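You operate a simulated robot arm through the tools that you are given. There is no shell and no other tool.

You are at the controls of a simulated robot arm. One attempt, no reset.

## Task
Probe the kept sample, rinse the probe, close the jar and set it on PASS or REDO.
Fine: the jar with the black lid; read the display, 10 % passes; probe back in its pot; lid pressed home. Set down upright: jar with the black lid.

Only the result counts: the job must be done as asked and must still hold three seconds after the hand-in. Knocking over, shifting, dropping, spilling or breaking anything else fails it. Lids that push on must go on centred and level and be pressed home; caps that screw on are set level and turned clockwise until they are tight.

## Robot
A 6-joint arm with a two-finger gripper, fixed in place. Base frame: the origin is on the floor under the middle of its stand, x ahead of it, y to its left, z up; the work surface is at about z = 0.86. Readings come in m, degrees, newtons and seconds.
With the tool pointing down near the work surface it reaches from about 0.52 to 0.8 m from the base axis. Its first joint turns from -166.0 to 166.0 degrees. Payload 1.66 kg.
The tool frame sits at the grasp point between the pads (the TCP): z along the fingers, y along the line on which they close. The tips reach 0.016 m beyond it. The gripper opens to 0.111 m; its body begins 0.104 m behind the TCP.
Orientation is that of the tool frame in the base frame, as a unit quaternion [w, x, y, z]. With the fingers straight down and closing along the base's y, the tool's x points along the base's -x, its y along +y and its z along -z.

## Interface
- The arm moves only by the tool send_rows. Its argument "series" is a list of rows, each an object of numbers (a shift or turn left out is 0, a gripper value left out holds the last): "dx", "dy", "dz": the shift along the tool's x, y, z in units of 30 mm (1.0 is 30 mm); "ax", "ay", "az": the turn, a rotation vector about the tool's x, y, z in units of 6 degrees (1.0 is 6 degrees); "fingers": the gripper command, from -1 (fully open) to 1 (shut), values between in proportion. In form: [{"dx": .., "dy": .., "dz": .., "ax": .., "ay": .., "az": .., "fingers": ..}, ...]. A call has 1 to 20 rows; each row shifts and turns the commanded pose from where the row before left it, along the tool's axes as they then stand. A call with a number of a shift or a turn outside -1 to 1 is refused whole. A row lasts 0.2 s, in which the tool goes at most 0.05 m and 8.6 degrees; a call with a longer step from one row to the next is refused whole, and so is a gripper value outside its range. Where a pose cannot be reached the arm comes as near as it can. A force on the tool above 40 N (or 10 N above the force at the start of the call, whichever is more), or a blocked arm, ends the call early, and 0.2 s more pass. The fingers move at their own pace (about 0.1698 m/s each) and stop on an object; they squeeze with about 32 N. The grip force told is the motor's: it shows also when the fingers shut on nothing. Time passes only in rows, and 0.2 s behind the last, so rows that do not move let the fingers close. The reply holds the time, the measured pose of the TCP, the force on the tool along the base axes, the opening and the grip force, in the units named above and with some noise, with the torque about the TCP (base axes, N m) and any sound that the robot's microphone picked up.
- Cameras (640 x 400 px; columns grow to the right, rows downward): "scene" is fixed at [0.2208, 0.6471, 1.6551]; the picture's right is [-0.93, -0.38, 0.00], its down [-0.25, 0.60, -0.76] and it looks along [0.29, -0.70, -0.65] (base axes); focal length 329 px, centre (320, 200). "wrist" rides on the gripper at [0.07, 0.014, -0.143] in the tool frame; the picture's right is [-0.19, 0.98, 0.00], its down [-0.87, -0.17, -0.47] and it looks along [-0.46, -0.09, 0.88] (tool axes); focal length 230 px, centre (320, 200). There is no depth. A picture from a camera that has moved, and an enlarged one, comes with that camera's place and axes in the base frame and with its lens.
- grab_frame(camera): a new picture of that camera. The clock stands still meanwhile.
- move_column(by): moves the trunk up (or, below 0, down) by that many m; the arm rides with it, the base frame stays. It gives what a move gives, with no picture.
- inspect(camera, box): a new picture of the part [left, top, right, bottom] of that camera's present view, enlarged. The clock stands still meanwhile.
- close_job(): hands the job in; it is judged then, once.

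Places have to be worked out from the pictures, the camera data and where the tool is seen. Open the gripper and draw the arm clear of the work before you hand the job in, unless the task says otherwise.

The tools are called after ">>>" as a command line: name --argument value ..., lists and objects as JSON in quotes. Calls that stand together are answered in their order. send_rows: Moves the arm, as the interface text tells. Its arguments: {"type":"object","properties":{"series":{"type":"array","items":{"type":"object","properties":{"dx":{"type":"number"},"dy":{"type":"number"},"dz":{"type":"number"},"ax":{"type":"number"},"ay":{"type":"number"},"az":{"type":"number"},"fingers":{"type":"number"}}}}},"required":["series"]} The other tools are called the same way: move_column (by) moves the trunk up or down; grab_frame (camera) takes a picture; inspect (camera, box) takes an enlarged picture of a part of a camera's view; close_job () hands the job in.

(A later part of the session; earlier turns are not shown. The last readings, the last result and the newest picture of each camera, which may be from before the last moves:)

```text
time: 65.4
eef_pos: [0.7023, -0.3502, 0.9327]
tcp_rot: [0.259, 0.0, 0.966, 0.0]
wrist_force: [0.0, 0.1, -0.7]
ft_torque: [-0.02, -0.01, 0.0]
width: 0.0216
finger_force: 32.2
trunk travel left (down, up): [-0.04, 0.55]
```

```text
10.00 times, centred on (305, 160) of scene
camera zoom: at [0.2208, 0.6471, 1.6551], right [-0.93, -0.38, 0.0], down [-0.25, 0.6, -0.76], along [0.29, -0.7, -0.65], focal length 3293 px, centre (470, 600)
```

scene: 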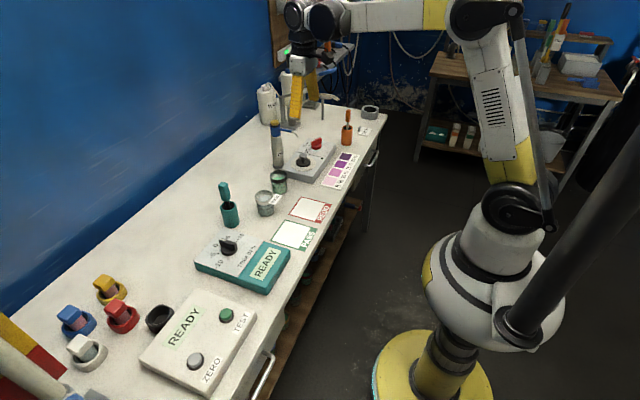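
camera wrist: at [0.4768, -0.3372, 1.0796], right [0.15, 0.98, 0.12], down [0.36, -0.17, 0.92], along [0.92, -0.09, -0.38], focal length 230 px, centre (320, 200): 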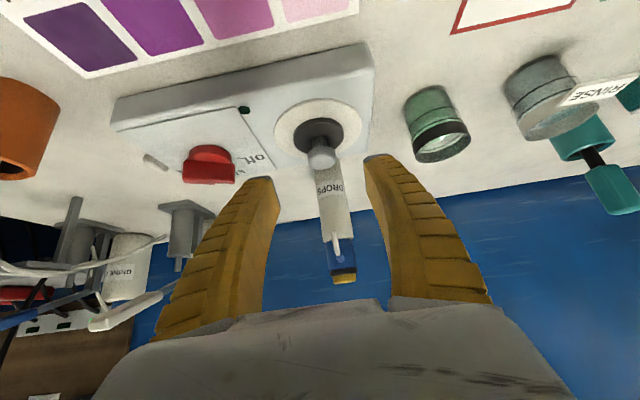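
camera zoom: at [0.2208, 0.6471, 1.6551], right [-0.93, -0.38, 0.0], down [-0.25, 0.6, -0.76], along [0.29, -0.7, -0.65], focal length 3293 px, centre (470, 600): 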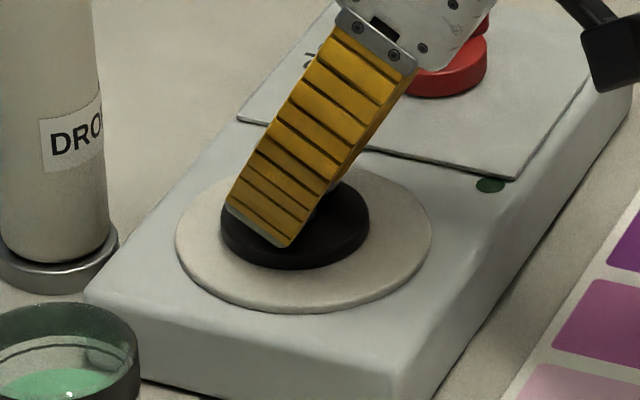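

The fingers now reach past the cap's lower edge. I lift 6 mm slowly and check width and picture.

>>> send_rows --series '[{"dx": -0.033, "dz": -0.058}, {"dx": -0.033, "dz": -0.058}, {"dx": -0.033, "dz": -0.058}, {}]'

>>> inspect --camera "wrist" --box '[220, 100, 420, 260]'

>>> inspect --camera "scene" --box '[280, 140, 330, 180]'

```text
time: 66.4
eef_pos: [0.7014, -0.3496, 0.9398]
tcp_rot: [0.259, 0.0, 0.966, 0.0]
wrist_force: [-0.4, 0.0, -0.8]
ft_torque: [-0.02, 0.02, -0.03]
width: 0.0216
finger_force: 32.0
trunk travel left (down, up): [-0.04, 0.55]
```

```text
2.50 times, centred on (320, 180) of wrist
camera zoom: at [0.5698, -0.3374, 1.0303], right [0.17, 0.98, 0.1], down [0.51, -0.17, 0.84], along [0.84, -0.09, -0.53], focal length 575 px, centre (320, 250)
```

zoom: 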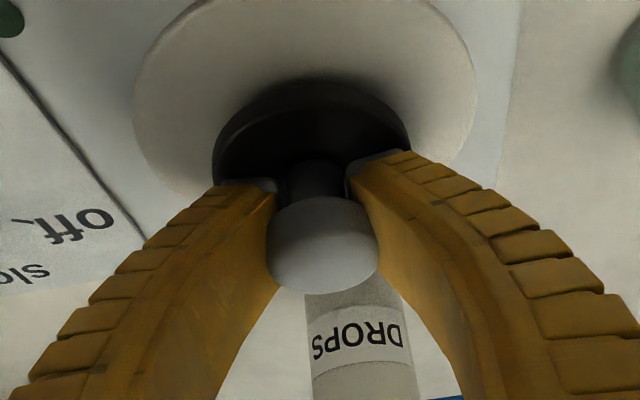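

```text
10.00 times, centred on (305, 160) of scene
camera zoom: at [0.2208, 0.6471, 1.6551], right [-0.93, -0.38, 0.0], down [-0.25, 0.6, -0.76], along [0.29, -0.7, -0.65], focal length 3293 px, centre (470, 600)
```

zoom: 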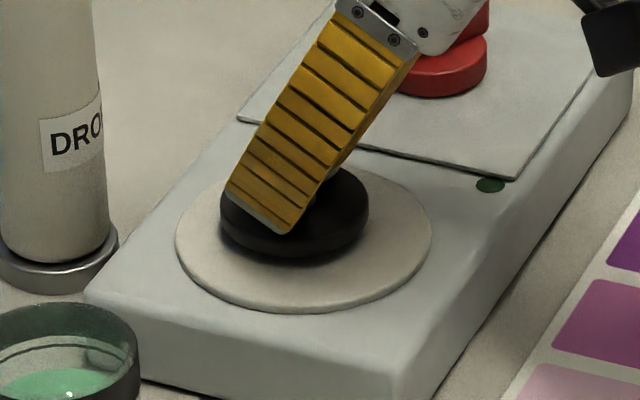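

The lid hangs in the grip (width unchanged, 0.8 N). I raise it a bit more, draw it back 0.1 m from under the spout, then raise it 8 cm.

>>> send_rows --series '[{"dx": -0.067, "dz": -0.115}, {"dx": -0.067, "dz": -0.115}, {"dx": 0.3, "dz": -0.17}, {"dx": 0.52, "dz": -0.3}, {"dx": 0.52, "dz": -0.3}, {"dx": 0.52, "dz": -0.3}, {"dx": 0.52, "dz": -0.3}, {"dx": 0.4, "dz": -0.23}, {"dx": -0.333, "dz": -0.577}, {"dx": -0.333, "dz": -0.577}, {"dx": -0.333, "dz": -0.577}, {"dx": -0.333, "dz": -0.577}, {}]'

>>> grab_frame --camera "wrist"

>>> inspect --camera "scene" --box '[260, 90, 360, 180]'

```text
time: 69.2
eef_pos: [0.6055, -0.351, 1.0287]
tcp_rot: [0.259, 0.0, 0.966, 0.0]
wrist_force: [0.1, 0.4, -0.1]
ft_torque: [0.02, 0.05, 0.0]
width: 0.0215
finger_force: 31.7
trunk travel left (down, up): [-0.04, 0.55]
```

```text
taken
camera wrist: at [0.4734, -0.3385, 1.1179], right [0.17, 0.98, 0.09], down [0.51, -0.17, 0.84], along [0.84, -0.09, -0.53], focal length 230 px, centre (320, 200)
```

wrist: 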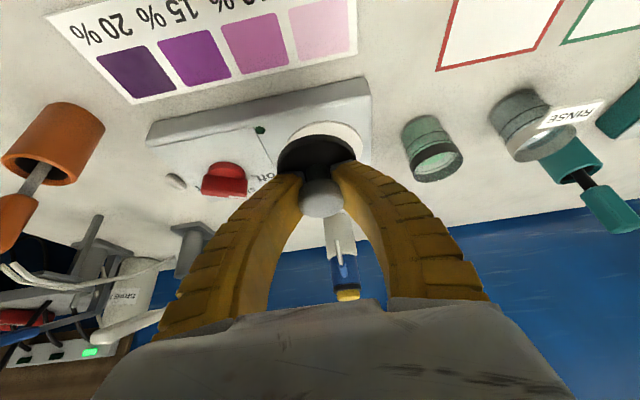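

```text
4.44 times, centred on (310, 135) of scene
camera zoom: at [0.2208, 0.6471, 1.6551], right [-0.93, -0.38, 0.0], down [-0.25, 0.6, -0.76], along [0.29, -0.7, -0.65], focal length 1463 px, centre (364, 489)
```

zoom: 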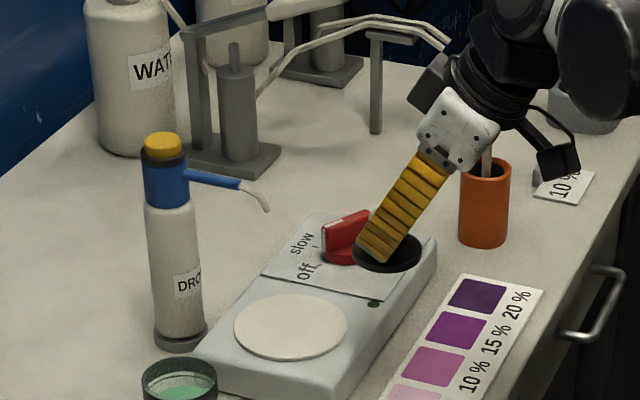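

The lid is free of the spout. I check that it hangs level and where it sits relative to the TCP.

>>> inspect --camera "scene" --box '[305, 125, 345, 155]'

>>> inspect --camera "wrist" --box '[250, 110, 390, 230]'

```text
13.33 times, centred on (325, 140) of scene
camera zoom: at [0.2208, 0.6471, 1.6551], right [-0.93, -0.38, 0.0], down [-0.25, 0.6, -0.76], along [0.29, -0.7, -0.65], focal length 4390 px, centre (253, 1000)
```

zoom: 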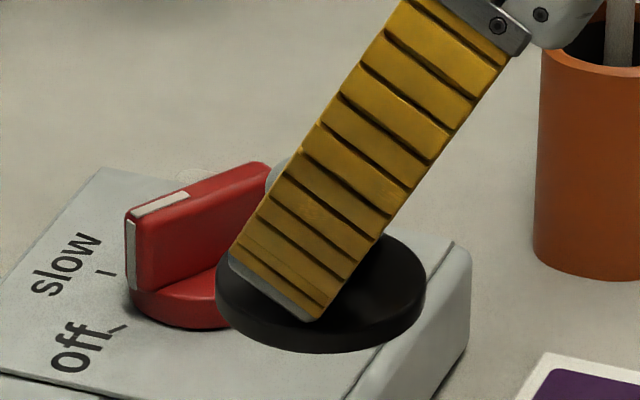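

```text
3.33 times, centred on (320, 170) of wrist
camera zoom: at [0.4734, -0.3385, 1.1179], right [0.17, 0.98, 0.09], down [0.51, -0.17, 0.84], along [0.84, -0.09, -0.53], focal length 767 px, centre (320, 300)
```

zoom: 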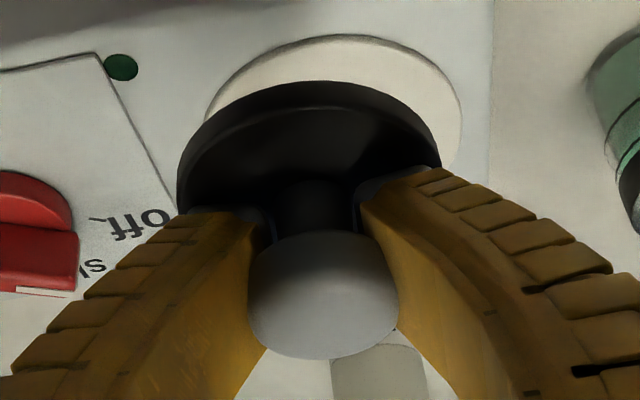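

The lid hangs level; its axis is within ~2 mm of the TCP. I carry it over to the jar at ~6 cm above the rim.

>>> send_rows --series '[{"dx": -0.36, "dz": 0.209, "dy": 0.49}, {"dx": -0.36, "dz": 0.209, "dy": 0.49}, {"dx": -0.36, "dz": 0.209, "dy": 0.49}, {"dx": -0.36, "dz": 0.209, "dy": 0.49}, {"dx": -0.36, "dz": 0.209, "dy": 0.49}, {"dx": -0.36, "dz": 0.209, "dy": 0.49}, {"dx": -0.36, "dz": 0.209, "dy": 0.49}, {"dx": -0.36, "dz": 0.209, "dy": 0.49}, {"dx": -0.36, "dz": 0.209, "dy": 0.49}, {"dx": -0.36, "dz": 0.209, "dy": 0.49}, {}, {}]'

>>> inspect --camera "scene" --box '[245, 130, 315, 200]'

>>> grab_frame --camera "wrist"

>>> inspect --camera "wrist" --box '[250, 90, 390, 230]'

```text
time: 71.8
eef_pos: [0.7302, -0.2043, 1.0269]
tcp_rot: [0.258, 0.0, 0.966, 0.0]
wrist_force: [-0.7, 0.9, -0.1]
ft_torque: [-0.01, -0.03, -0.03]
width: 0.0217
finger_force: 32.1
trunk travel left (down, up): [-0.04, 0.55]
```

```text
5.71 times, centred on (280, 165) of scene
camera zoom: at [0.2208, 0.6471, 1.6551], right [-0.93, -0.38, 0.0], down [-0.25, 0.6, -0.76], along [0.29, -0.7, -0.65], focal length 1882 px, centre (549, 400)
```

zoom: 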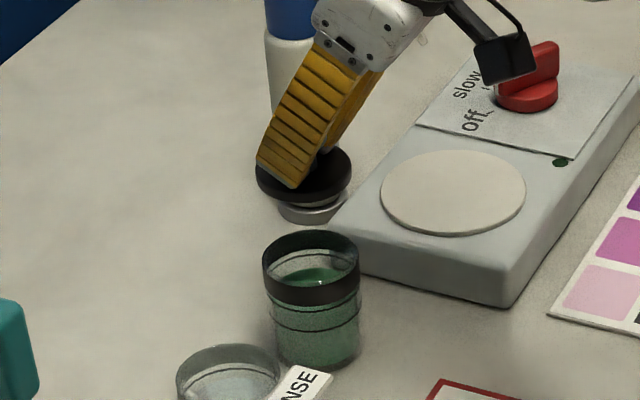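

```text
taken
camera wrist: at [0.5985, -0.1909, 1.1169], right [0.17, 0.98, 0.09], down [0.51, -0.17, 0.84], along [0.84, -0.09, -0.53], focal length 230 px, centre (320, 200)
```

wrist: 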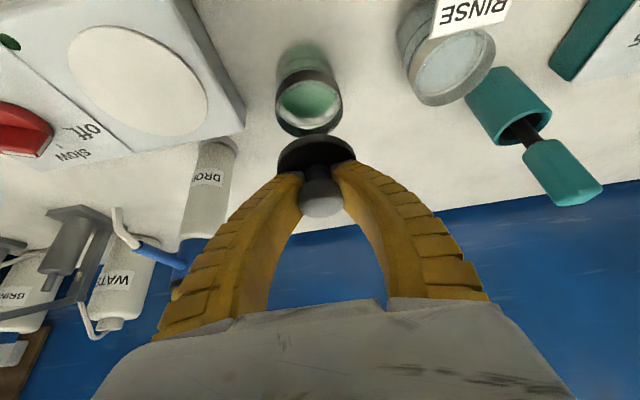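

```text
2.86 times, centred on (320, 160) of wrist
camera zoom: at [0.5985, -0.1909, 1.1169], right [0.17, 0.98, 0.09], down [0.51, -0.17, 0.84], along [0.84, -0.09, -0.53], focal length 657 px, centre (320, 314)
```

zoom: 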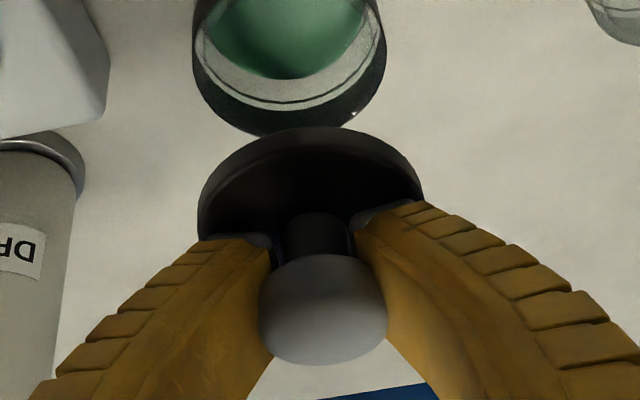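

I enlarge the jar rim and the lid from this view to fix their offset.

>>> inspect --camera "wrist" --box '[260, 40, 370, 150]'

>>> inspect --camera "scene" --box '[260, 150, 300, 195]'

```text
3.64 times, centred on (315, 95) of wrist
camera zoom: at [0.5985, -0.1909, 1.1169], right [0.17, 0.98, 0.09], down [0.51, -0.17, 0.84], along [0.84, -0.09, -0.53], focal length 837 px, centre (338, 582)
```

zoom: 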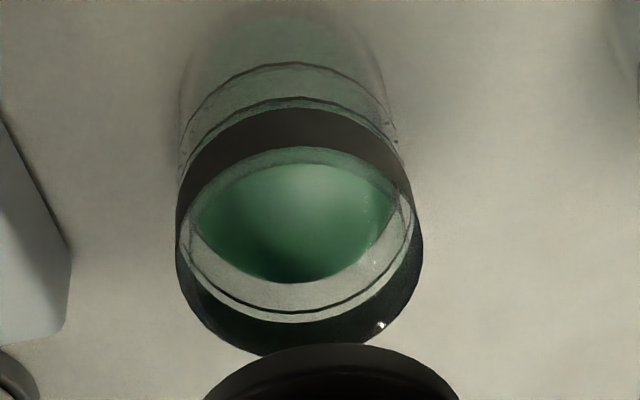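

```text
8.89 times, centred on (280, 172) of scene
camera zoom: at [0.2208, 0.6471, 1.6551], right [-0.93, -0.38, 0.0], down [-0.25, 0.6, -0.76], along [0.29, -0.7, -0.65], focal length 2927 px, centre (676, 444)
```

zoom: 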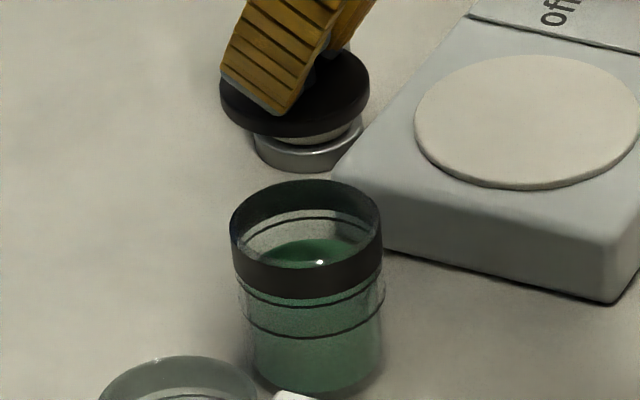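

Lid and jar agree within ~3 mm (jar ≈(0.733, −0.205), lid axis ≈(0.730, −0.2043)). I correct +2.5 mm in x, −1 mm in y and lower 5 cm to just above the rim.

>>> send_rows --series '[{"dx": 0.19, "dz": 0.371, "dy": -0.007}, {"dx": 0.19, "dz": 0.371, "dy": -0.007}, {"dx": 0.19, "dz": 0.371, "dy": -0.007}, {"dx": 0.19, "dz": 0.371, "dy": -0.007}, {}]'

>>> inspect --camera "scene" --box '[260, 150, 300, 195]'

>>> inspect --camera "wrist" --box '[250, 80, 380, 210]'

```text
time: 73.0
eef_pos: [0.7346, -0.2053, 0.9771]
tcp_rot: [0.259, 0.001, 0.966, 0.0]
wrist_force: [1.0, 0.1, 0.1]
ft_torque: [-0.01, 0.02, 0.01]
width: 0.0216
finger_force: 32.2
trunk travel left (down, up): [-0.04, 0.55]
```

```text
8.89 times, centred on (280, 172) of scene
camera zoom: at [0.2208, 0.6471, 1.6551], right [-0.93, -0.38, 0.0], down [-0.25, 0.6, -0.76], along [0.29, -0.7, -0.65], focal length 2927 px, centre (676, 444)
```

zoom: 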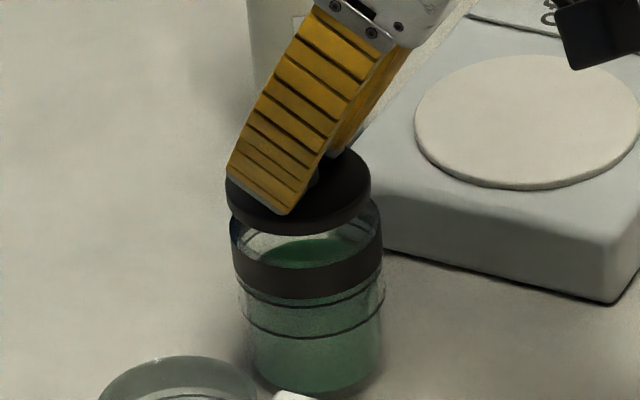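

```text
3.08 times, centred on (315, 145) of wrist
camera zoom: at [0.6023, -0.1923, 1.0668], right [0.17, 0.98, 0.09], down [0.51, -0.17, 0.84], along [0.84, -0.09, -0.53], focal length 708 px, centre (335, 369)
```

zoom: 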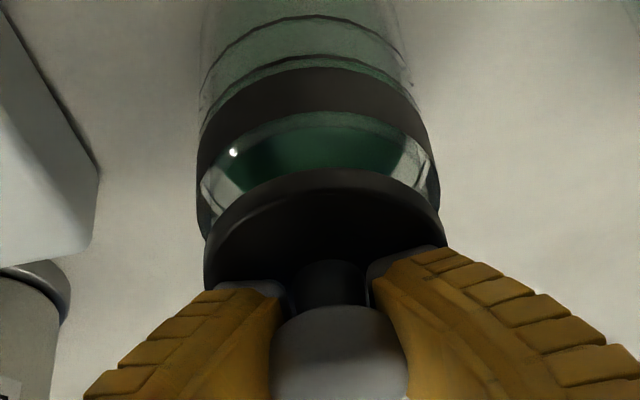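

Sideways they match within about 1–2 mm. I shift 1 mm back in x and lower in 2 mm steps watching the force.

>>> send_rows --series '[{"dx": 0.029, "dz": -0.017}, {"dx": 0.0333, "dz": 0.0577}, {"dx": 0.0333, "dz": 0.0577}, {"dx": 0.0333, "dz": 0.0577}, {}]'

>>> inspect --camera "scene" --box '[260, 150, 300, 195]'

>>> inspect --camera "wrist" --box '[250, 80, 380, 210]'

```text
time: 74.2
eef_pos: [0.7323, -0.2037, 0.9709]
tcp_rot: [0.258, 0.0, 0.966, -0.001]
wrist_force: [0.9, 0.4, 0.5]
ft_torque: [0.02, 0.01, 0.03]
width: 0.0214
finger_force: 31.6
trunk travel left (down, up): [-0.04, 0.55]
```

```text
8.89 times, centred on (280, 172) of scene
camera zoom: at [0.2208, 0.6471, 1.6551], right [-0.93, -0.38, 0.0], down [-0.25, 0.6, -0.76], along [0.29, -0.7, -0.65], focal length 2927 px, centre (676, 444)
```

zoom: 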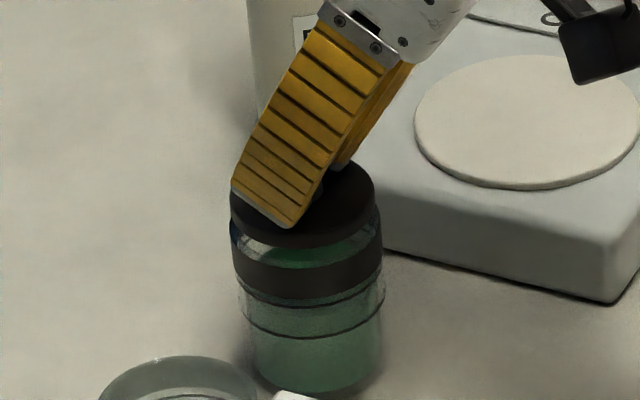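

```text
3.08 times, centred on (315, 145) of wrist
camera zoom: at [0.6007, -0.1918, 1.0609], right [0.17, 0.98, 0.09], down [0.51, -0.17, 0.84], along [0.84, -0.09, -0.53], focal length 708 px, centre (335, 369)
```

zoom: 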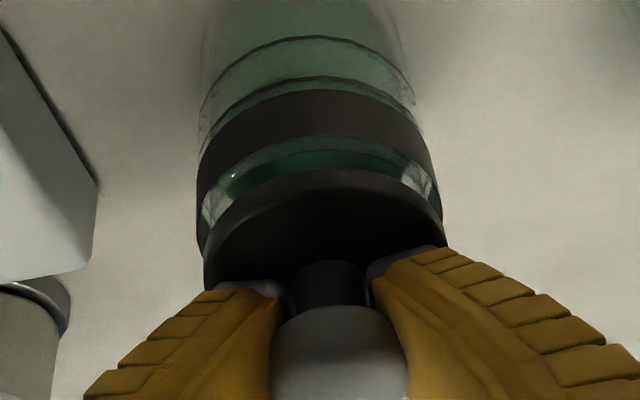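

Still well aligned and no contact. I go on down in 2 mm steps.

>>> send_rows --series '[{"dx": 0.0333, "dz": 0.0577}, {"dx": 0.0333, "dz": 0.0577}, {"dx": 0.0333, "dz": 0.0577}, {}]'

>>> inspect --camera "scene" --box '[260, 150, 300, 195]'

>>> inspect --camera "wrist" --box '[250, 80, 380, 210]'

```text
time: 75.2
eef_pos: [0.7313, -0.2049, 0.9648]
tcp_rot: [0.258, 0.0, 0.966, -0.001]
wrist_force: [0.3, -0.2, -1.2]
ft_torque: [0.0, -0.01, -0.01]
width: 0.0213
finger_force: 31.8
trunk travel left (down, up): [-0.04, 0.55]
```

```text
8.89 times, centred on (280, 172) of scene
camera zoom: at [0.2208, 0.6471, 1.6551], right [-0.93, -0.38, 0.0], down [-0.25, 0.6, -0.76], along [0.29, -0.7, -0.65], focal length 2927 px, centre (676, 444)
```

zoom: 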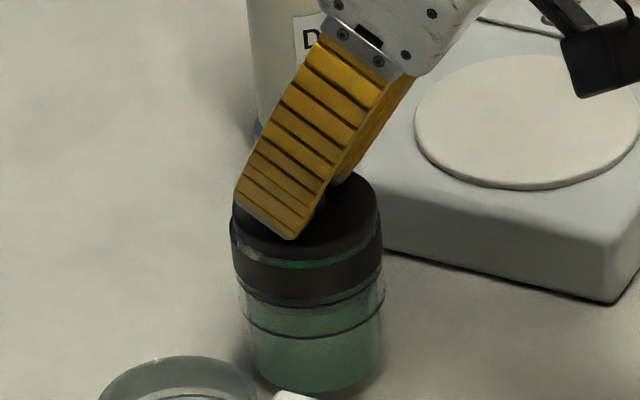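

```text
3.08 times, centred on (315, 145) of wrist
camera zoom: at [0.5999, -0.1917, 1.0554], right [0.17, 0.98, 0.09], down [0.51, -0.17, 0.84], along [0.84, -0.09, -0.53], focal length 708 px, centre (335, 369)
```

zoom: 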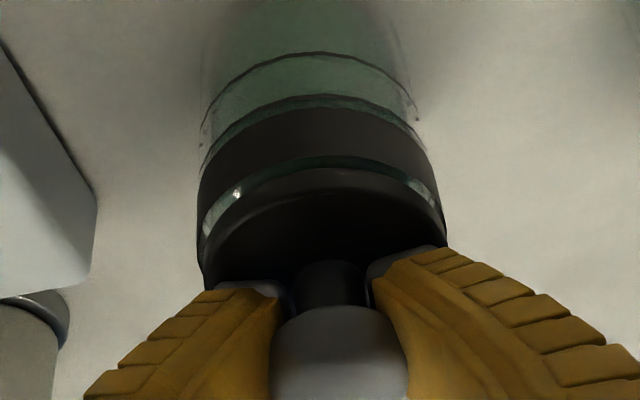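

Centred within a millimetre. I keep lowering in small steps till contact shows in the force.

>>> send_rows --series '[{"dx": 0.0333, "dz": 0.0577}, {"dx": 0.0333, "dz": 0.0577}, {}]'

>>> inspect --camera "scene" --box '[260, 150, 300, 195]'

>>> inspect --camera "wrist" --box '[250, 80, 380, 210]'

```text
time: 76.0
eef_pos: [0.7304, -0.2034, 0.9635]
tcp_rot: [0.26, 0.0, 0.966, 0.0]
wrist_force: [3.9, -3.1, 15.7]
ft_torque: [-0.08, -0.01, -0.01]
width: 0.0216
finger_force: 32.1
trunk travel left (down, up): [-0.04, 0.55]
heard: snap
```

```text
8.89 times, centred on (280, 172) of scene
camera zoom: at [0.2208, 0.6471, 1.6551], right [-0.93, -0.38, 0.0], down [-0.25, 0.6, -0.76], along [0.29, -0.7, -0.65], focal length 2927 px, centre (676, 444)
```

zoom: 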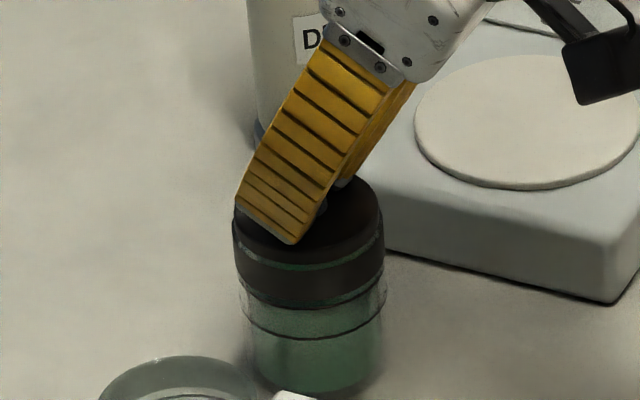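

```text
3.08 times, centred on (315, 145) of wrist
camera zoom: at [0.5992, -0.1911, 1.0528], right [0.17, 0.98, 0.09], down [0.51, -0.17, 0.84], along [0.84, -0.09, -0.53], focal length 708 px, centre (335, 369)
```

zoom: 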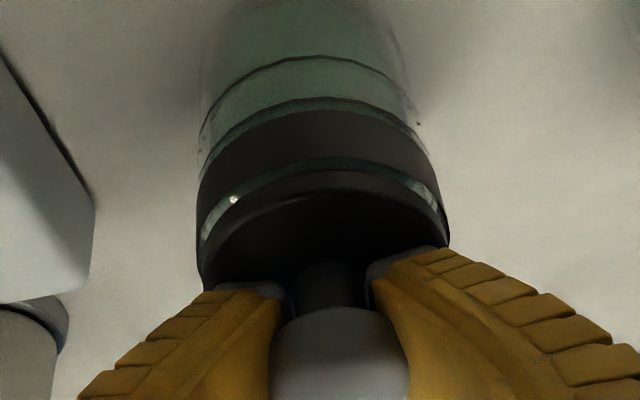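

A snap was heard and 15.7 N of contact. I ease the push by 2.5 mm, then open the fingers and look.

>>> send_rows --series '[{"dx": -0.042, "dz": -0.072}, {}]'

```text
time: 76.6
eef_pos: [0.7311, -0.2039, 0.9653]
tcp_rot: [0.259, 0.0, 0.966, 0.0]
wrist_force: [-0.6, -0.5, -2.8]
ft_torque: [0.02, 0.0, -0.01]
width: 0.0214
finger_force: 32.4
trunk travel left (down, up): [-0.04, 0.55]
```

The force is near zero, slightly pulling; I lower 1 mm and open the fingers.

>>> send_rows --series '[{"dx": 0.014, "dz": 0.025}, {}, {"fingers": 0.5}, {"fingers": 0.2}, {"fingers": -0.15}, {}, {}]'

>>> inspect --camera "scene" --box '[260, 150, 300, 195]'

>>> inspect --camera "wrist" --box '[240, 80, 390, 230]'

```text
time: 78.2
eef_pos: [0.7319, -0.2039, 0.9631]
tcp_rot: [0.258, 0.0, 0.966, -0.001]
wrist_force: [0.2, 0.6, -0.8]
ft_torque: [-0.03, -0.01, 0.02]
width: 0.0654
finger_force: 1.6
trunk travel left (down, up): [-0.04, 0.55]
```

```text
8.89 times, centred on (280, 172) of scene
camera zoom: at [0.2208, 0.6471, 1.6551], right [-0.93, -0.38, 0.0], down [-0.25, 0.6, -0.76], along [0.29, -0.7, -0.65], focal length 2927 px, centre (676, 444)
```

zoom: 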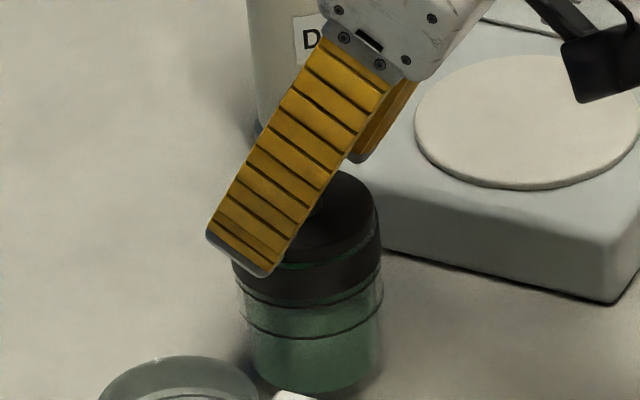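

```text
2.67 times, centred on (315, 155) of wrist
camera zoom: at [0.5996, -0.1909, 1.0537], right [0.17, 0.98, 0.09], down [0.51, -0.17, 0.84], along [0.84, -0.09, -0.53], focal length 614 px, centre (333, 320)
```

zoom: 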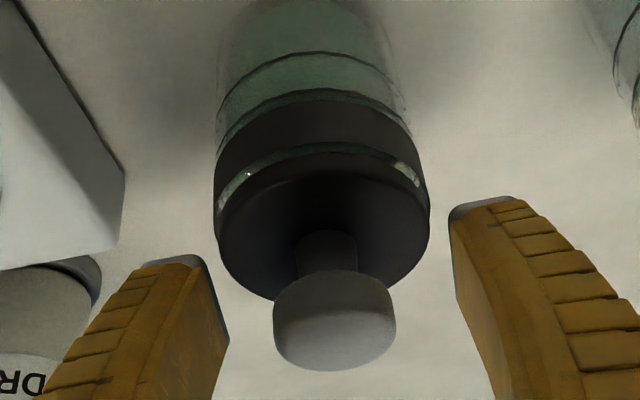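

The lid sits level on the jar. I back out along the tool axis, look, then turn the tool vertical to press from the top with closed fingers.

>>> send_rows --series '[{"dz": -0.75}, {"dz": -0.75}, {"dz": -0.75}, {"dz": -0.75}, {"dz": -0.5}, {}]'

>>> inspect --camera "scene" --box '[260, 150, 300, 195]'

>>> inspect --camera "wrist" --box '[250, 40, 380, 160]'

```text
time: 79.6
eef_pos: [0.6792, -0.2035, 1.0537]
tcp_rot: [0.258, -0.001, 0.966, 0.0]
wrist_force: [-0.7, 0.3, 0.3]
ft_torque: [-0.03, 0.0, 0.06]
width: 0.0658
finger_force: 1.6
trunk travel left (down, up): [-0.04, 0.55]
```

```text
8.89 times, centred on (280, 172) of scene
camera zoom: at [0.2208, 0.6471, 1.6551], right [-0.93, -0.38, 0.0], down [-0.25, 0.6, -0.76], along [0.29, -0.7, -0.65], focal length 2927 px, centre (676, 444)
```

zoom: 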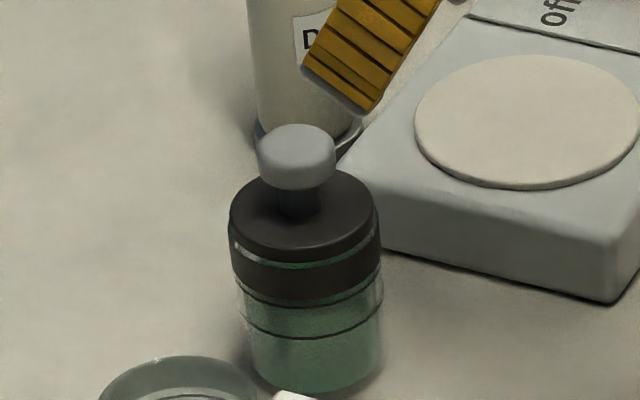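

```text
3.33 times, centred on (315, 100) of wrist
camera zoom: at [0.5482, -0.191, 1.144], right [0.17, 0.98, 0.1], down [0.51, -0.17, 0.84], along [0.84, -0.09, -0.53], focal length 767 px, centre (337, 533)
```

zoom: 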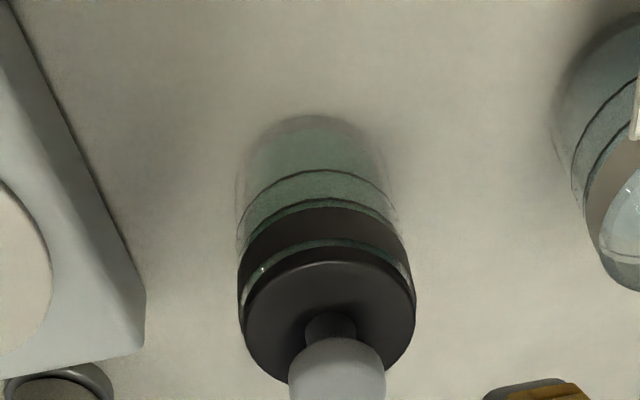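

I zoom in on the seam between lid and rim.

>>> inspect --camera "scene" --box '[266, 162, 292, 190]'

>>> inspect --camera "wrist" --box '[280, 80, 350, 150]'

```text
14.29 times, centred on (279, 176) of scene
camera zoom: at [0.2208, 0.6471, 1.6551], right [-0.93, -0.38, 0.0], down [-0.25, 0.6, -0.76], along [0.29, -0.7, -0.65], focal length 4704 px, centre (906, 543)
```

zoom: 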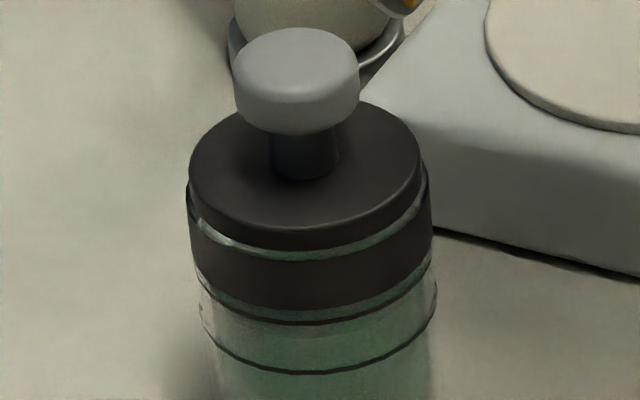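

```text
5.71 times, centred on (315, 115) of wrist
camera zoom: at [0.5482, -0.191, 1.144], right [0.17, 0.98, 0.1], down [0.51, -0.17, 0.84], along [0.84, -0.09, -0.53], focal length 1315 px, centre (349, 686)
```

zoom: 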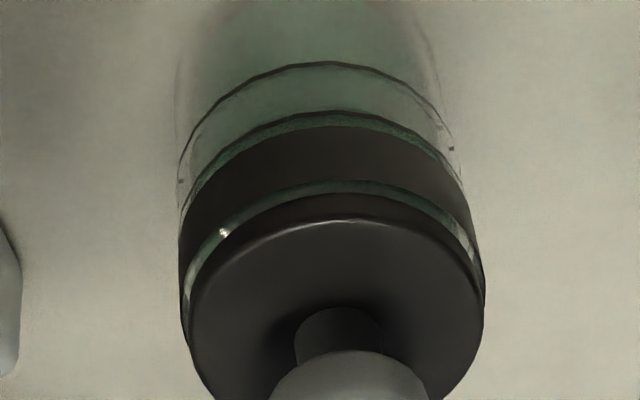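

The seam shows an even ~2 mm gap, so the lid probably still needs pressing home. I turn the tool vertical above the knob with the fingers shut.

>>> send_rows --series '[{"ay": 1, "fingers": 0.6}, {"ay": 1, "fingers": 1}, {"ay": 1}, {"ay": 1}, {"ay": 1}, {"dx": -0.6}, {"dx": -0.6}, {"dx": -0.55}, {}]'

>>> grab_frame --camera "wrist"

>>> inspect --camera "wrist" --box '[250, 100, 390, 230]'

>>> inspect --camera "scene" --box '[250, 130, 310, 195]'

```text
time: 81.6
eef_pos: [0.7315, -0.2034, 1.0553]
tcp_rot: [-0.001, 0.0, 1.0, 0.0]
wrist_force: [-0.3, 0.5, 0.9]
ft_torque: [0.02, -0.02, 0.03]
width: 0.0
finger_force: 28.5
trunk travel left (down, up): [-0.04, 0.55]
```

```text
taken
camera wrist: at [0.6623, -0.1907, 1.199], right [0.19, 0.98, 0.0], down [0.87, -0.17, 0.47], along [0.46, -0.09, -0.88], focal length 230 px, centre (320, 200)
```

wrist: 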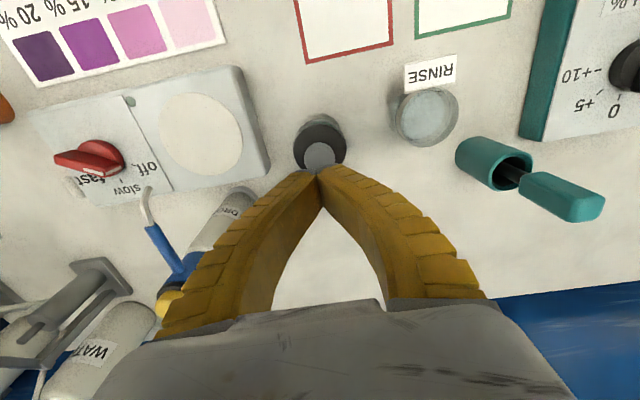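

```text
3.08 times, centred on (320, 165) of wrist
camera zoom: at [0.6623, -0.1907, 1.199], right [0.19, 0.98, 0.0], down [0.87, -0.17, 0.47], along [0.46, -0.09, -0.88], focal length 708 px, centre (320, 308)
```

zoom: 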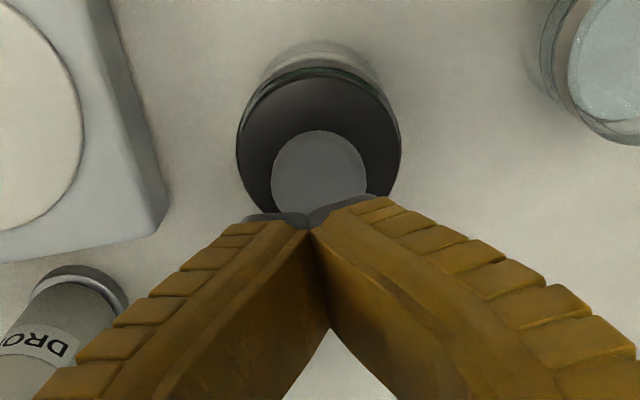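

```text
6.15 times, centred on (280, 162) of scene
camera zoom: at [0.2208, 0.6471, 1.6551], right [-0.93, -0.38, 0.0], down [-0.25, 0.6, -0.76], along [0.29, -0.7, -0.65], focal length 2026 px, centre (566, 431)
```

zoom: 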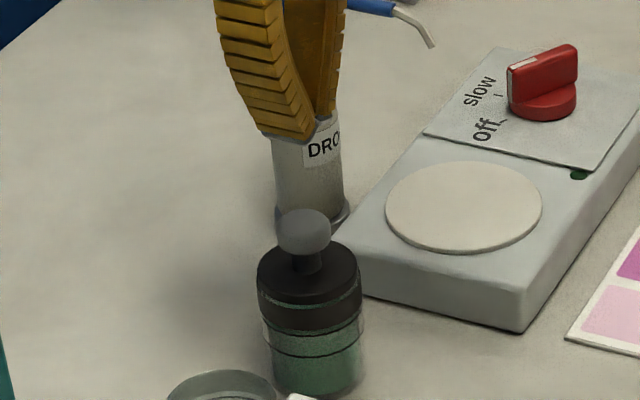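

Knob cap at ≈(0.733, −0.2048). I centre the shut fingertips over it and come down to just above the cap.

>>> send_rows --series '[{"dx": -0.05, "dy": -0.045}, {"dz": 0.5}, {"dz": 0.5}, {"dz": 0.5}, {"dz": 0.3}, {}]'

>>> inspect --camera "wrist" --box '[250, 100, 390, 230]'

>>> inspect --camera "scene" --box '[250, 130, 310, 195]'

```text
time: 83.0
eef_pos: [0.7347, -0.2061, 1.001]
tcp_rot: [0.0, 0.0, 1.0, -0.001]
wrist_force: [-0.1, -0.3, -0.1]
ft_torque: [-0.04, -0.01, 0.0]
width: 0.0002
finger_force: 28.4
trunk travel left (down, up): [-0.04, 0.55]
```

```text
3.08 times, centred on (320, 165) of wrist
camera zoom: at [0.6646, -0.193, 1.144], right [0.19, 0.98, 0.0], down [0.87, -0.17, 0.47], along [0.46, -0.09, -0.88], focal length 708 px, centre (320, 308)
```

zoom: 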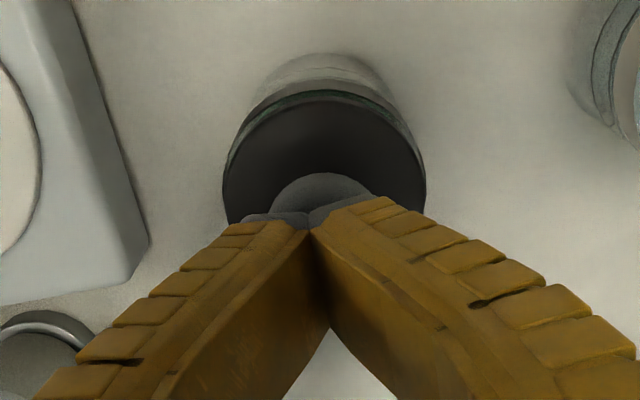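

```text
6.15 times, centred on (280, 162) of scene
camera zoom: at [0.2208, 0.6471, 1.6551], right [-0.93, -0.38, 0.0], down [-0.25, 0.6, -0.76], along [0.29, -0.7, -0.65], focal length 2026 px, centre (566, 431)
```

zoom: 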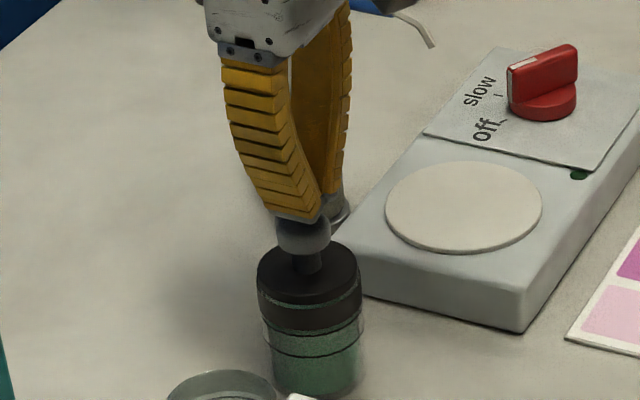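

Centred. I press down in 2 mm steps watching the force; the call stops itself at 40 N.

>>> send_rows --series '[{"dz": 0.1}, {"dz": 0.1}, {"dz": 0.1}, {}]'

>>> send_rows --series '[{"dz": 0.067}, {"dz": 0.067}, {}]'

```text
time: 84.0
eef_pos: [0.7344, -0.2055, 0.9905]
tcp_rot: [0.0, 0.0, 1.0, 0.001]
wrist_force: [-0.6, -0.1, -0.3]
ft_torque: [0.0, 0.01, -0.01]
width: 0.0
finger_force: 29.2
trunk travel left (down, up): [-0.04, 0.55]
```

```text
time: 84.8
eef_pos: [0.7327, -0.207, 0.9876]
tcp_rot: [0.0, 0.0, 1.0, 0.0]
wrist_force: [0.3, 0.1, 1.6]
ft_torque: [-0.01, 0.01, 0.01]
width: 0.0058
finger_force: 28.7
trunk travel left (down, up): [-0.04, 0.55]
```

Contact begins. I keep pressing.

>>> send_rows --series '[{"dz": 0.067}, {"dz": 0.067}, {}]'

>>> inspect --camera "wrist" --box '[250, 100, 390, 230]'

>>> inspect --camera "scene" --box '[260, 150, 300, 195]'

```text
time: 85.6
eef_pos: [0.7331, -0.2058, 0.9837]
tcp_rot: [0.002, 0.001, 1.0, 0.0]
wrist_force: [4.0, 1.4, 18.0]
ft_torque: [-0.02, -0.03, 0.0]
width: 0.006
finger_force: 28.9
trunk travel left (down, up): [-0.04, 0.55]
```

```text
3.08 times, centred on (320, 165) of wrist
camera zoom: at [0.663, -0.1922, 1.1286], right [0.19, 0.98, 0.0], down [0.86, -0.17, 0.47], along [0.46, -0.09, -0.88], focal length 708 px, centre (320, 308)
```

zoom: 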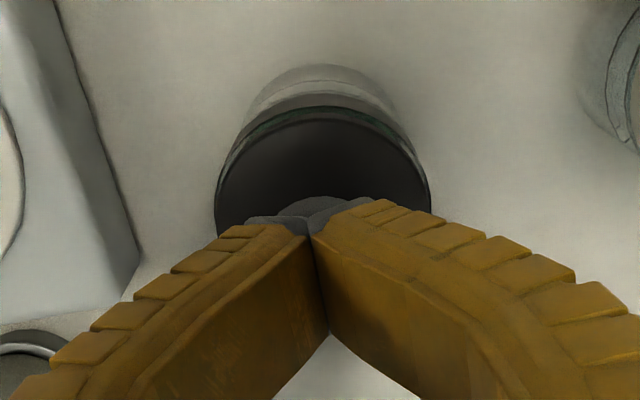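

```text
8.89 times, centred on (280, 172) of scene
camera zoom: at [0.2208, 0.6471, 1.6551], right [-0.93, -0.38, 0.0], down [-0.25, 0.6, -0.76], along [0.29, -0.7, -0.65], focal length 2927 px, centre (676, 444)
```

zoom: 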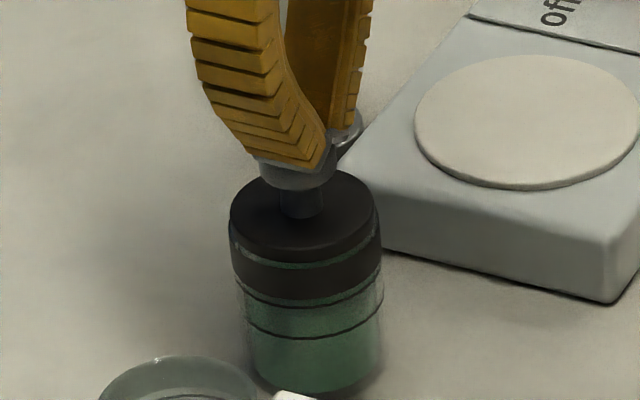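

18 N and no change at the seam yet; I press further.

>>> send_rows --series '[{"dz": 0.05}, {"dz": 0.05}, {}]'

>>> inspect --camera "scene" --box '[266, 162, 292, 190]'

```text
time: 86.4
eef_pos: [0.7326, -0.2053, 0.9816]
tcp_rot: [0.0, 0.001, 1.0, 0.0]
wrist_force: [5.1, 0.1, 25.7]
ft_torque: [0.01, -0.1, -0.01]
width: 0.0059
finger_force: 29.0
trunk travel left (down, up): [-0.04, 0.55]
```

```text
14.29 times, centred on (279, 176) of scene
camera zoom: at [0.2208, 0.6471, 1.6551], right [-0.93, -0.38, 0.0], down [-0.25, 0.6, -0.76], along [0.29, -0.7, -0.65], focal length 4704 px, centre (906, 543)
```

zoom: 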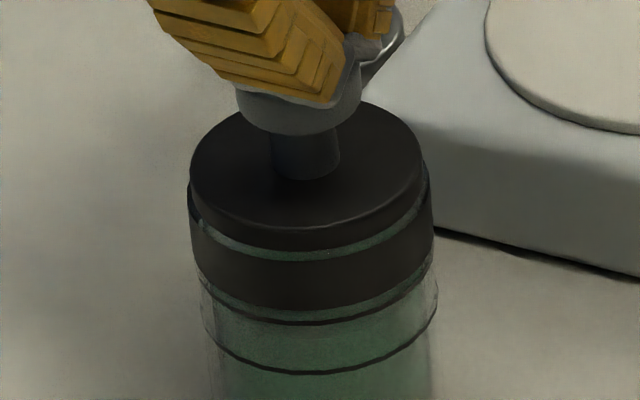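

25.7 N and the seam stays the same, which suggests it is already home. I press a bit further to ~35 N to be sure.

>>> send_rows --series '[{"dz": 0.05}, {"dz": 0.05}, {}]'

>>> inspect --camera "scene" --box '[266, 162, 292, 190]'

```text
time: 87.2
eef_pos: [0.7329, -0.205, 0.9784]
tcp_rot: [0.001, 0.0, 1.0, 0.0]
wrist_force: [2.9, 0.1, 27.6]
ft_torque: [-0.01, -0.07, -0.04]
width: 0.006
finger_force: 27.9
trunk travel left (down, up): [-0.04, 0.55]
```

```text
14.29 times, centred on (279, 176) of scene
camera zoom: at [0.2208, 0.6471, 1.6551], right [-0.93, -0.38, 0.0], down [-0.25, 0.6, -0.76], along [0.29, -0.7, -0.65], focal length 4704 px, centre (906, 543)
```

zoom: 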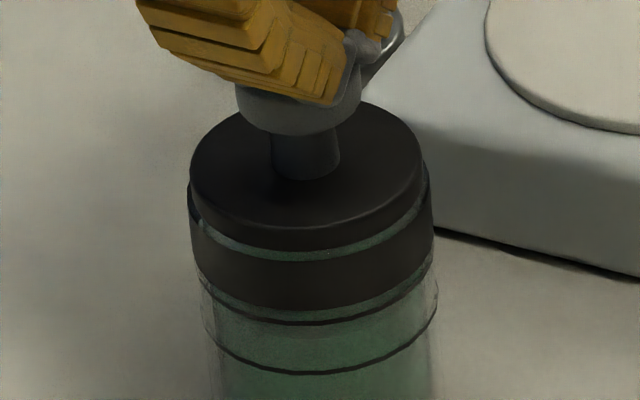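

The lid does not move any more under ~28 N (it snapped home before). I raise off, then set the fingers to ~85 mm to take the jar by its body.

>>> send_rows --series '[{"dz": -0.3}, {"dz": -0.8}, {"dz": -0.8}, {"dz": -0.7}, {"fingers": -0.53}, {}, {}]'

>>> grab_frame --camera "wrist"

>>> inspect --camera "wrist" --box '[240, 80, 400, 220]'

>>> inspect --camera "scene" --box '[250, 150, 310, 205]'

```text
time: 88.8
eef_pos: [0.7336, -0.2063, 1.0553]
tcp_rot: [0.001, 0.0, 1.0, 0.0]
wrist_force: [0.6, 0.1, 0.6]
ft_torque: [-0.02, -0.01, 0.0]
width: 0.0861
finger_force: 0.2
trunk travel left (down, up): [-0.04, 0.55]
```

```text
taken
camera wrist: at [0.6639, -0.1931, 1.1995], right [0.19, 0.98, 0.0], down [0.87, -0.17, 0.47], along [0.46, -0.09, -0.88], focal length 230 px, centre (320, 200)
```

wrist: 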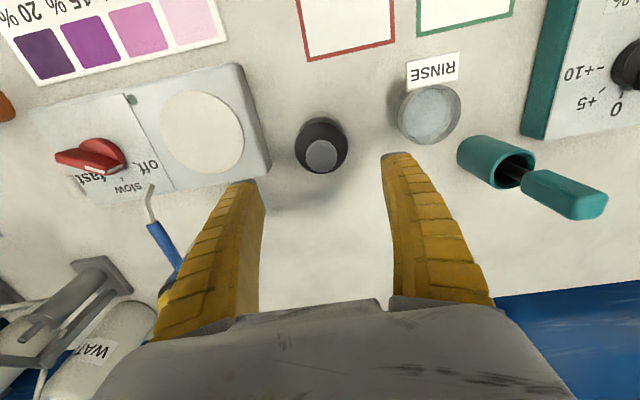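

```text
2.86 times, centred on (320, 150) of wrist
camera zoom: at [0.6639, -0.1931, 1.1995], right [0.19, 0.98, 0.0], down [0.87, -0.17, 0.47], along [0.46, -0.09, -0.88], focal length 657 px, centre (320, 343)
```

zoom: 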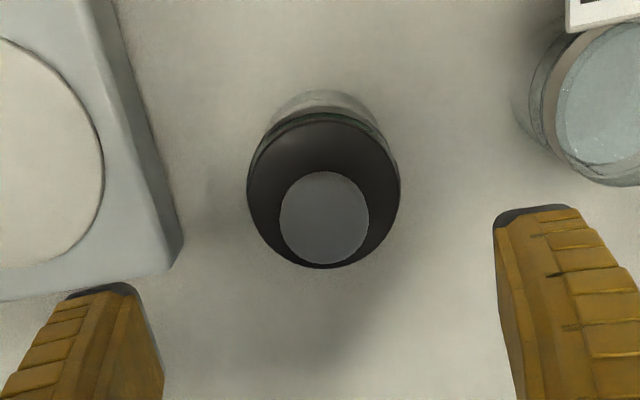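

```text
7.27 times, centred on (280, 178) of scene
camera zoom: at [0.2208, 0.6471, 1.6551], right [-0.93, -0.38, 0.0], down [-0.25, 0.6, -0.76], along [0.29, -0.7, -0.65], focal length 2395 px, centre (611, 364)
```

zoom: 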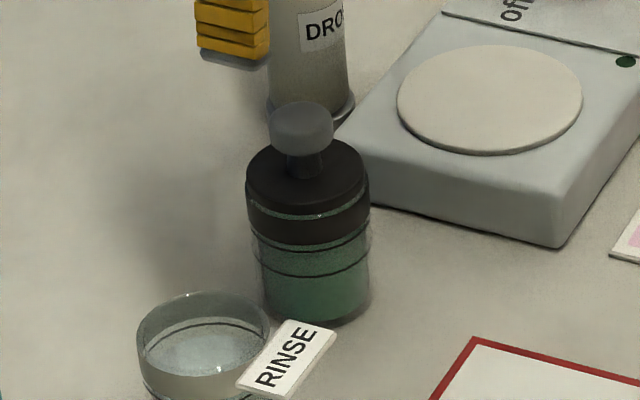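

The lid sits level and centred. The −y finger would pass about 1 cm from the stirrer box, so I narrow to ~78 mm, and lower around the jar body to TCP z≈0.90.

>>> send_rows --series '[{"fingers": -0.41, "dy": 0.03}, {}, {"dz": 0.8}, {"dz": 0.8}, {"dz": 0.8}, {}]'

>>> inspect --camera "wrist" --box '[200, 60, 440, 240]'

>>> inspect --camera "scene" --box '[240, 130, 320, 205]'

```text
time: 90.2
eef_pos: [0.7362, -0.2053, 0.9836]
tcp_rot: [0.001, -0.001, 1.0, 0.0]
wrist_force: [0.5, -0.5, -0.1]
ft_torque: [-0.04, 0.02, 0.0]
width: 0.0798
finger_force: 0.8
trunk travel left (down, up): [-0.04, 0.55]
```

```text
2.22 times, centred on (320, 150) of wrist
camera zoom: at [0.6653, -0.1927, 1.1267], right [0.19, 0.98, 0.0], down [0.87, -0.17, 0.47], along [0.46, -0.09, -0.88], focal length 511 px, centre (320, 311)
```

zoom: 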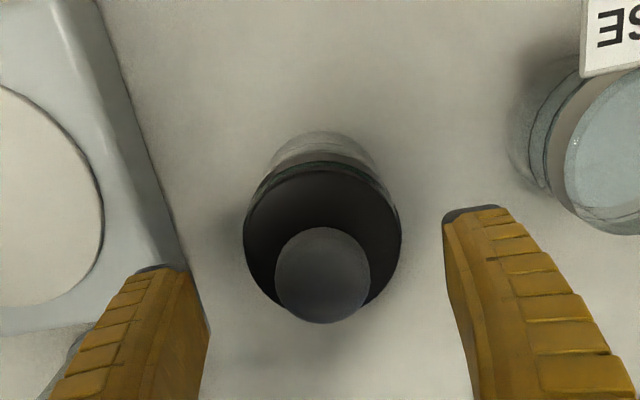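

```text
5.33 times, centred on (280, 168) of scene
camera zoom: at [0.2208, 0.6471, 1.6551], right [-0.93, -0.38, 0.0], down [-0.25, 0.6, -0.76], along [0.29, -0.7, -0.65], focal length 1756 px, centre (533, 373)
```

zoom: 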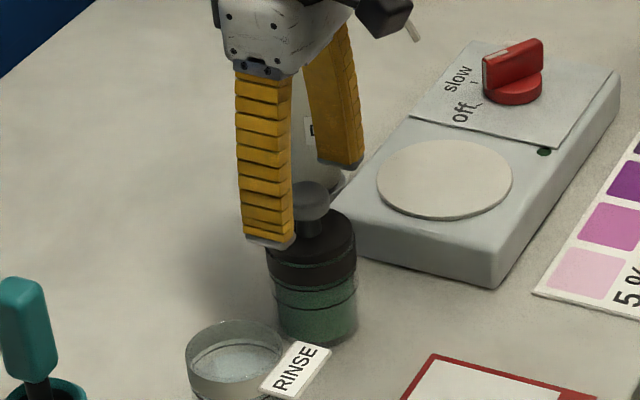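

Clear of the stirrer by ~1.7 cm and of the jar by ~1 cm on each side. I shift 3 mm back in x and lower the remaining 84 mm.

>>> send_rows --series '[{"dx": 0.1}, {"dz": 0.6}, {"dz": 0.6}, {"dz": 0.6}, {"dz": 0.6}, {"dz": 0.4}, {}]'

>>> inspect --camera "wrist" --box '[200, 60, 440, 240]'

>>> inspect --camera "scene" --box '[240, 130, 320, 205]'

```text
time: 91.8
eef_pos: [0.7304, -0.204, 0.8986]
tcp_rot: [0.001, 0.0, 1.0, 0.0]
wrist_force: [0.4, 0.1, -0.3]
ft_torque: [-0.03, 0.0, 0.01]
width: 0.0794
finger_force: 0.8
trunk travel left (down, up): [-0.04, 0.55]
```

```text
2.22 times, centred on (320, 150) of wrist
camera zoom: at [0.6612, -0.1918, 1.0434], right [0.19, 0.98, 0.0], down [0.87, -0.17, 0.47], along [0.46, -0.09, -0.88], focal length 511 px, centre (320, 311)
```

zoom: 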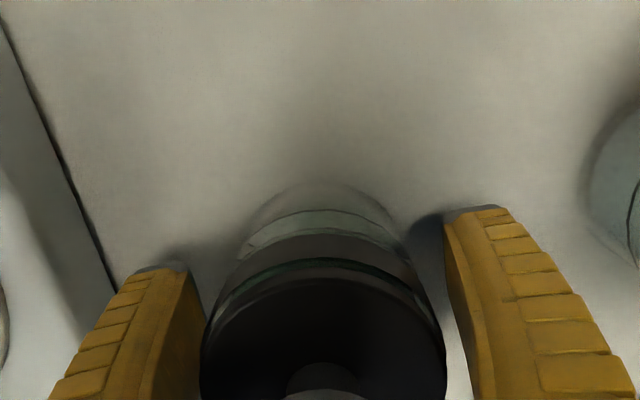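

```text
5.33 times, centred on (280, 168) of scene
camera zoom: at [0.2208, 0.6471, 1.6551], right [-0.93, -0.38, 0.0], down [-0.25, 0.6, -0.76], along [0.29, -0.7, -0.65], focal length 1756 px, centre (533, 373)
```

zoom: 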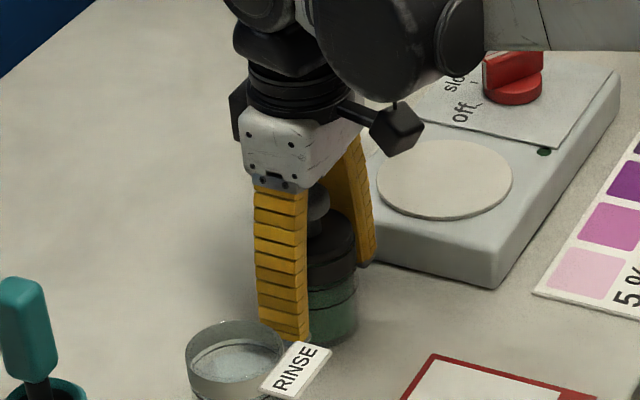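

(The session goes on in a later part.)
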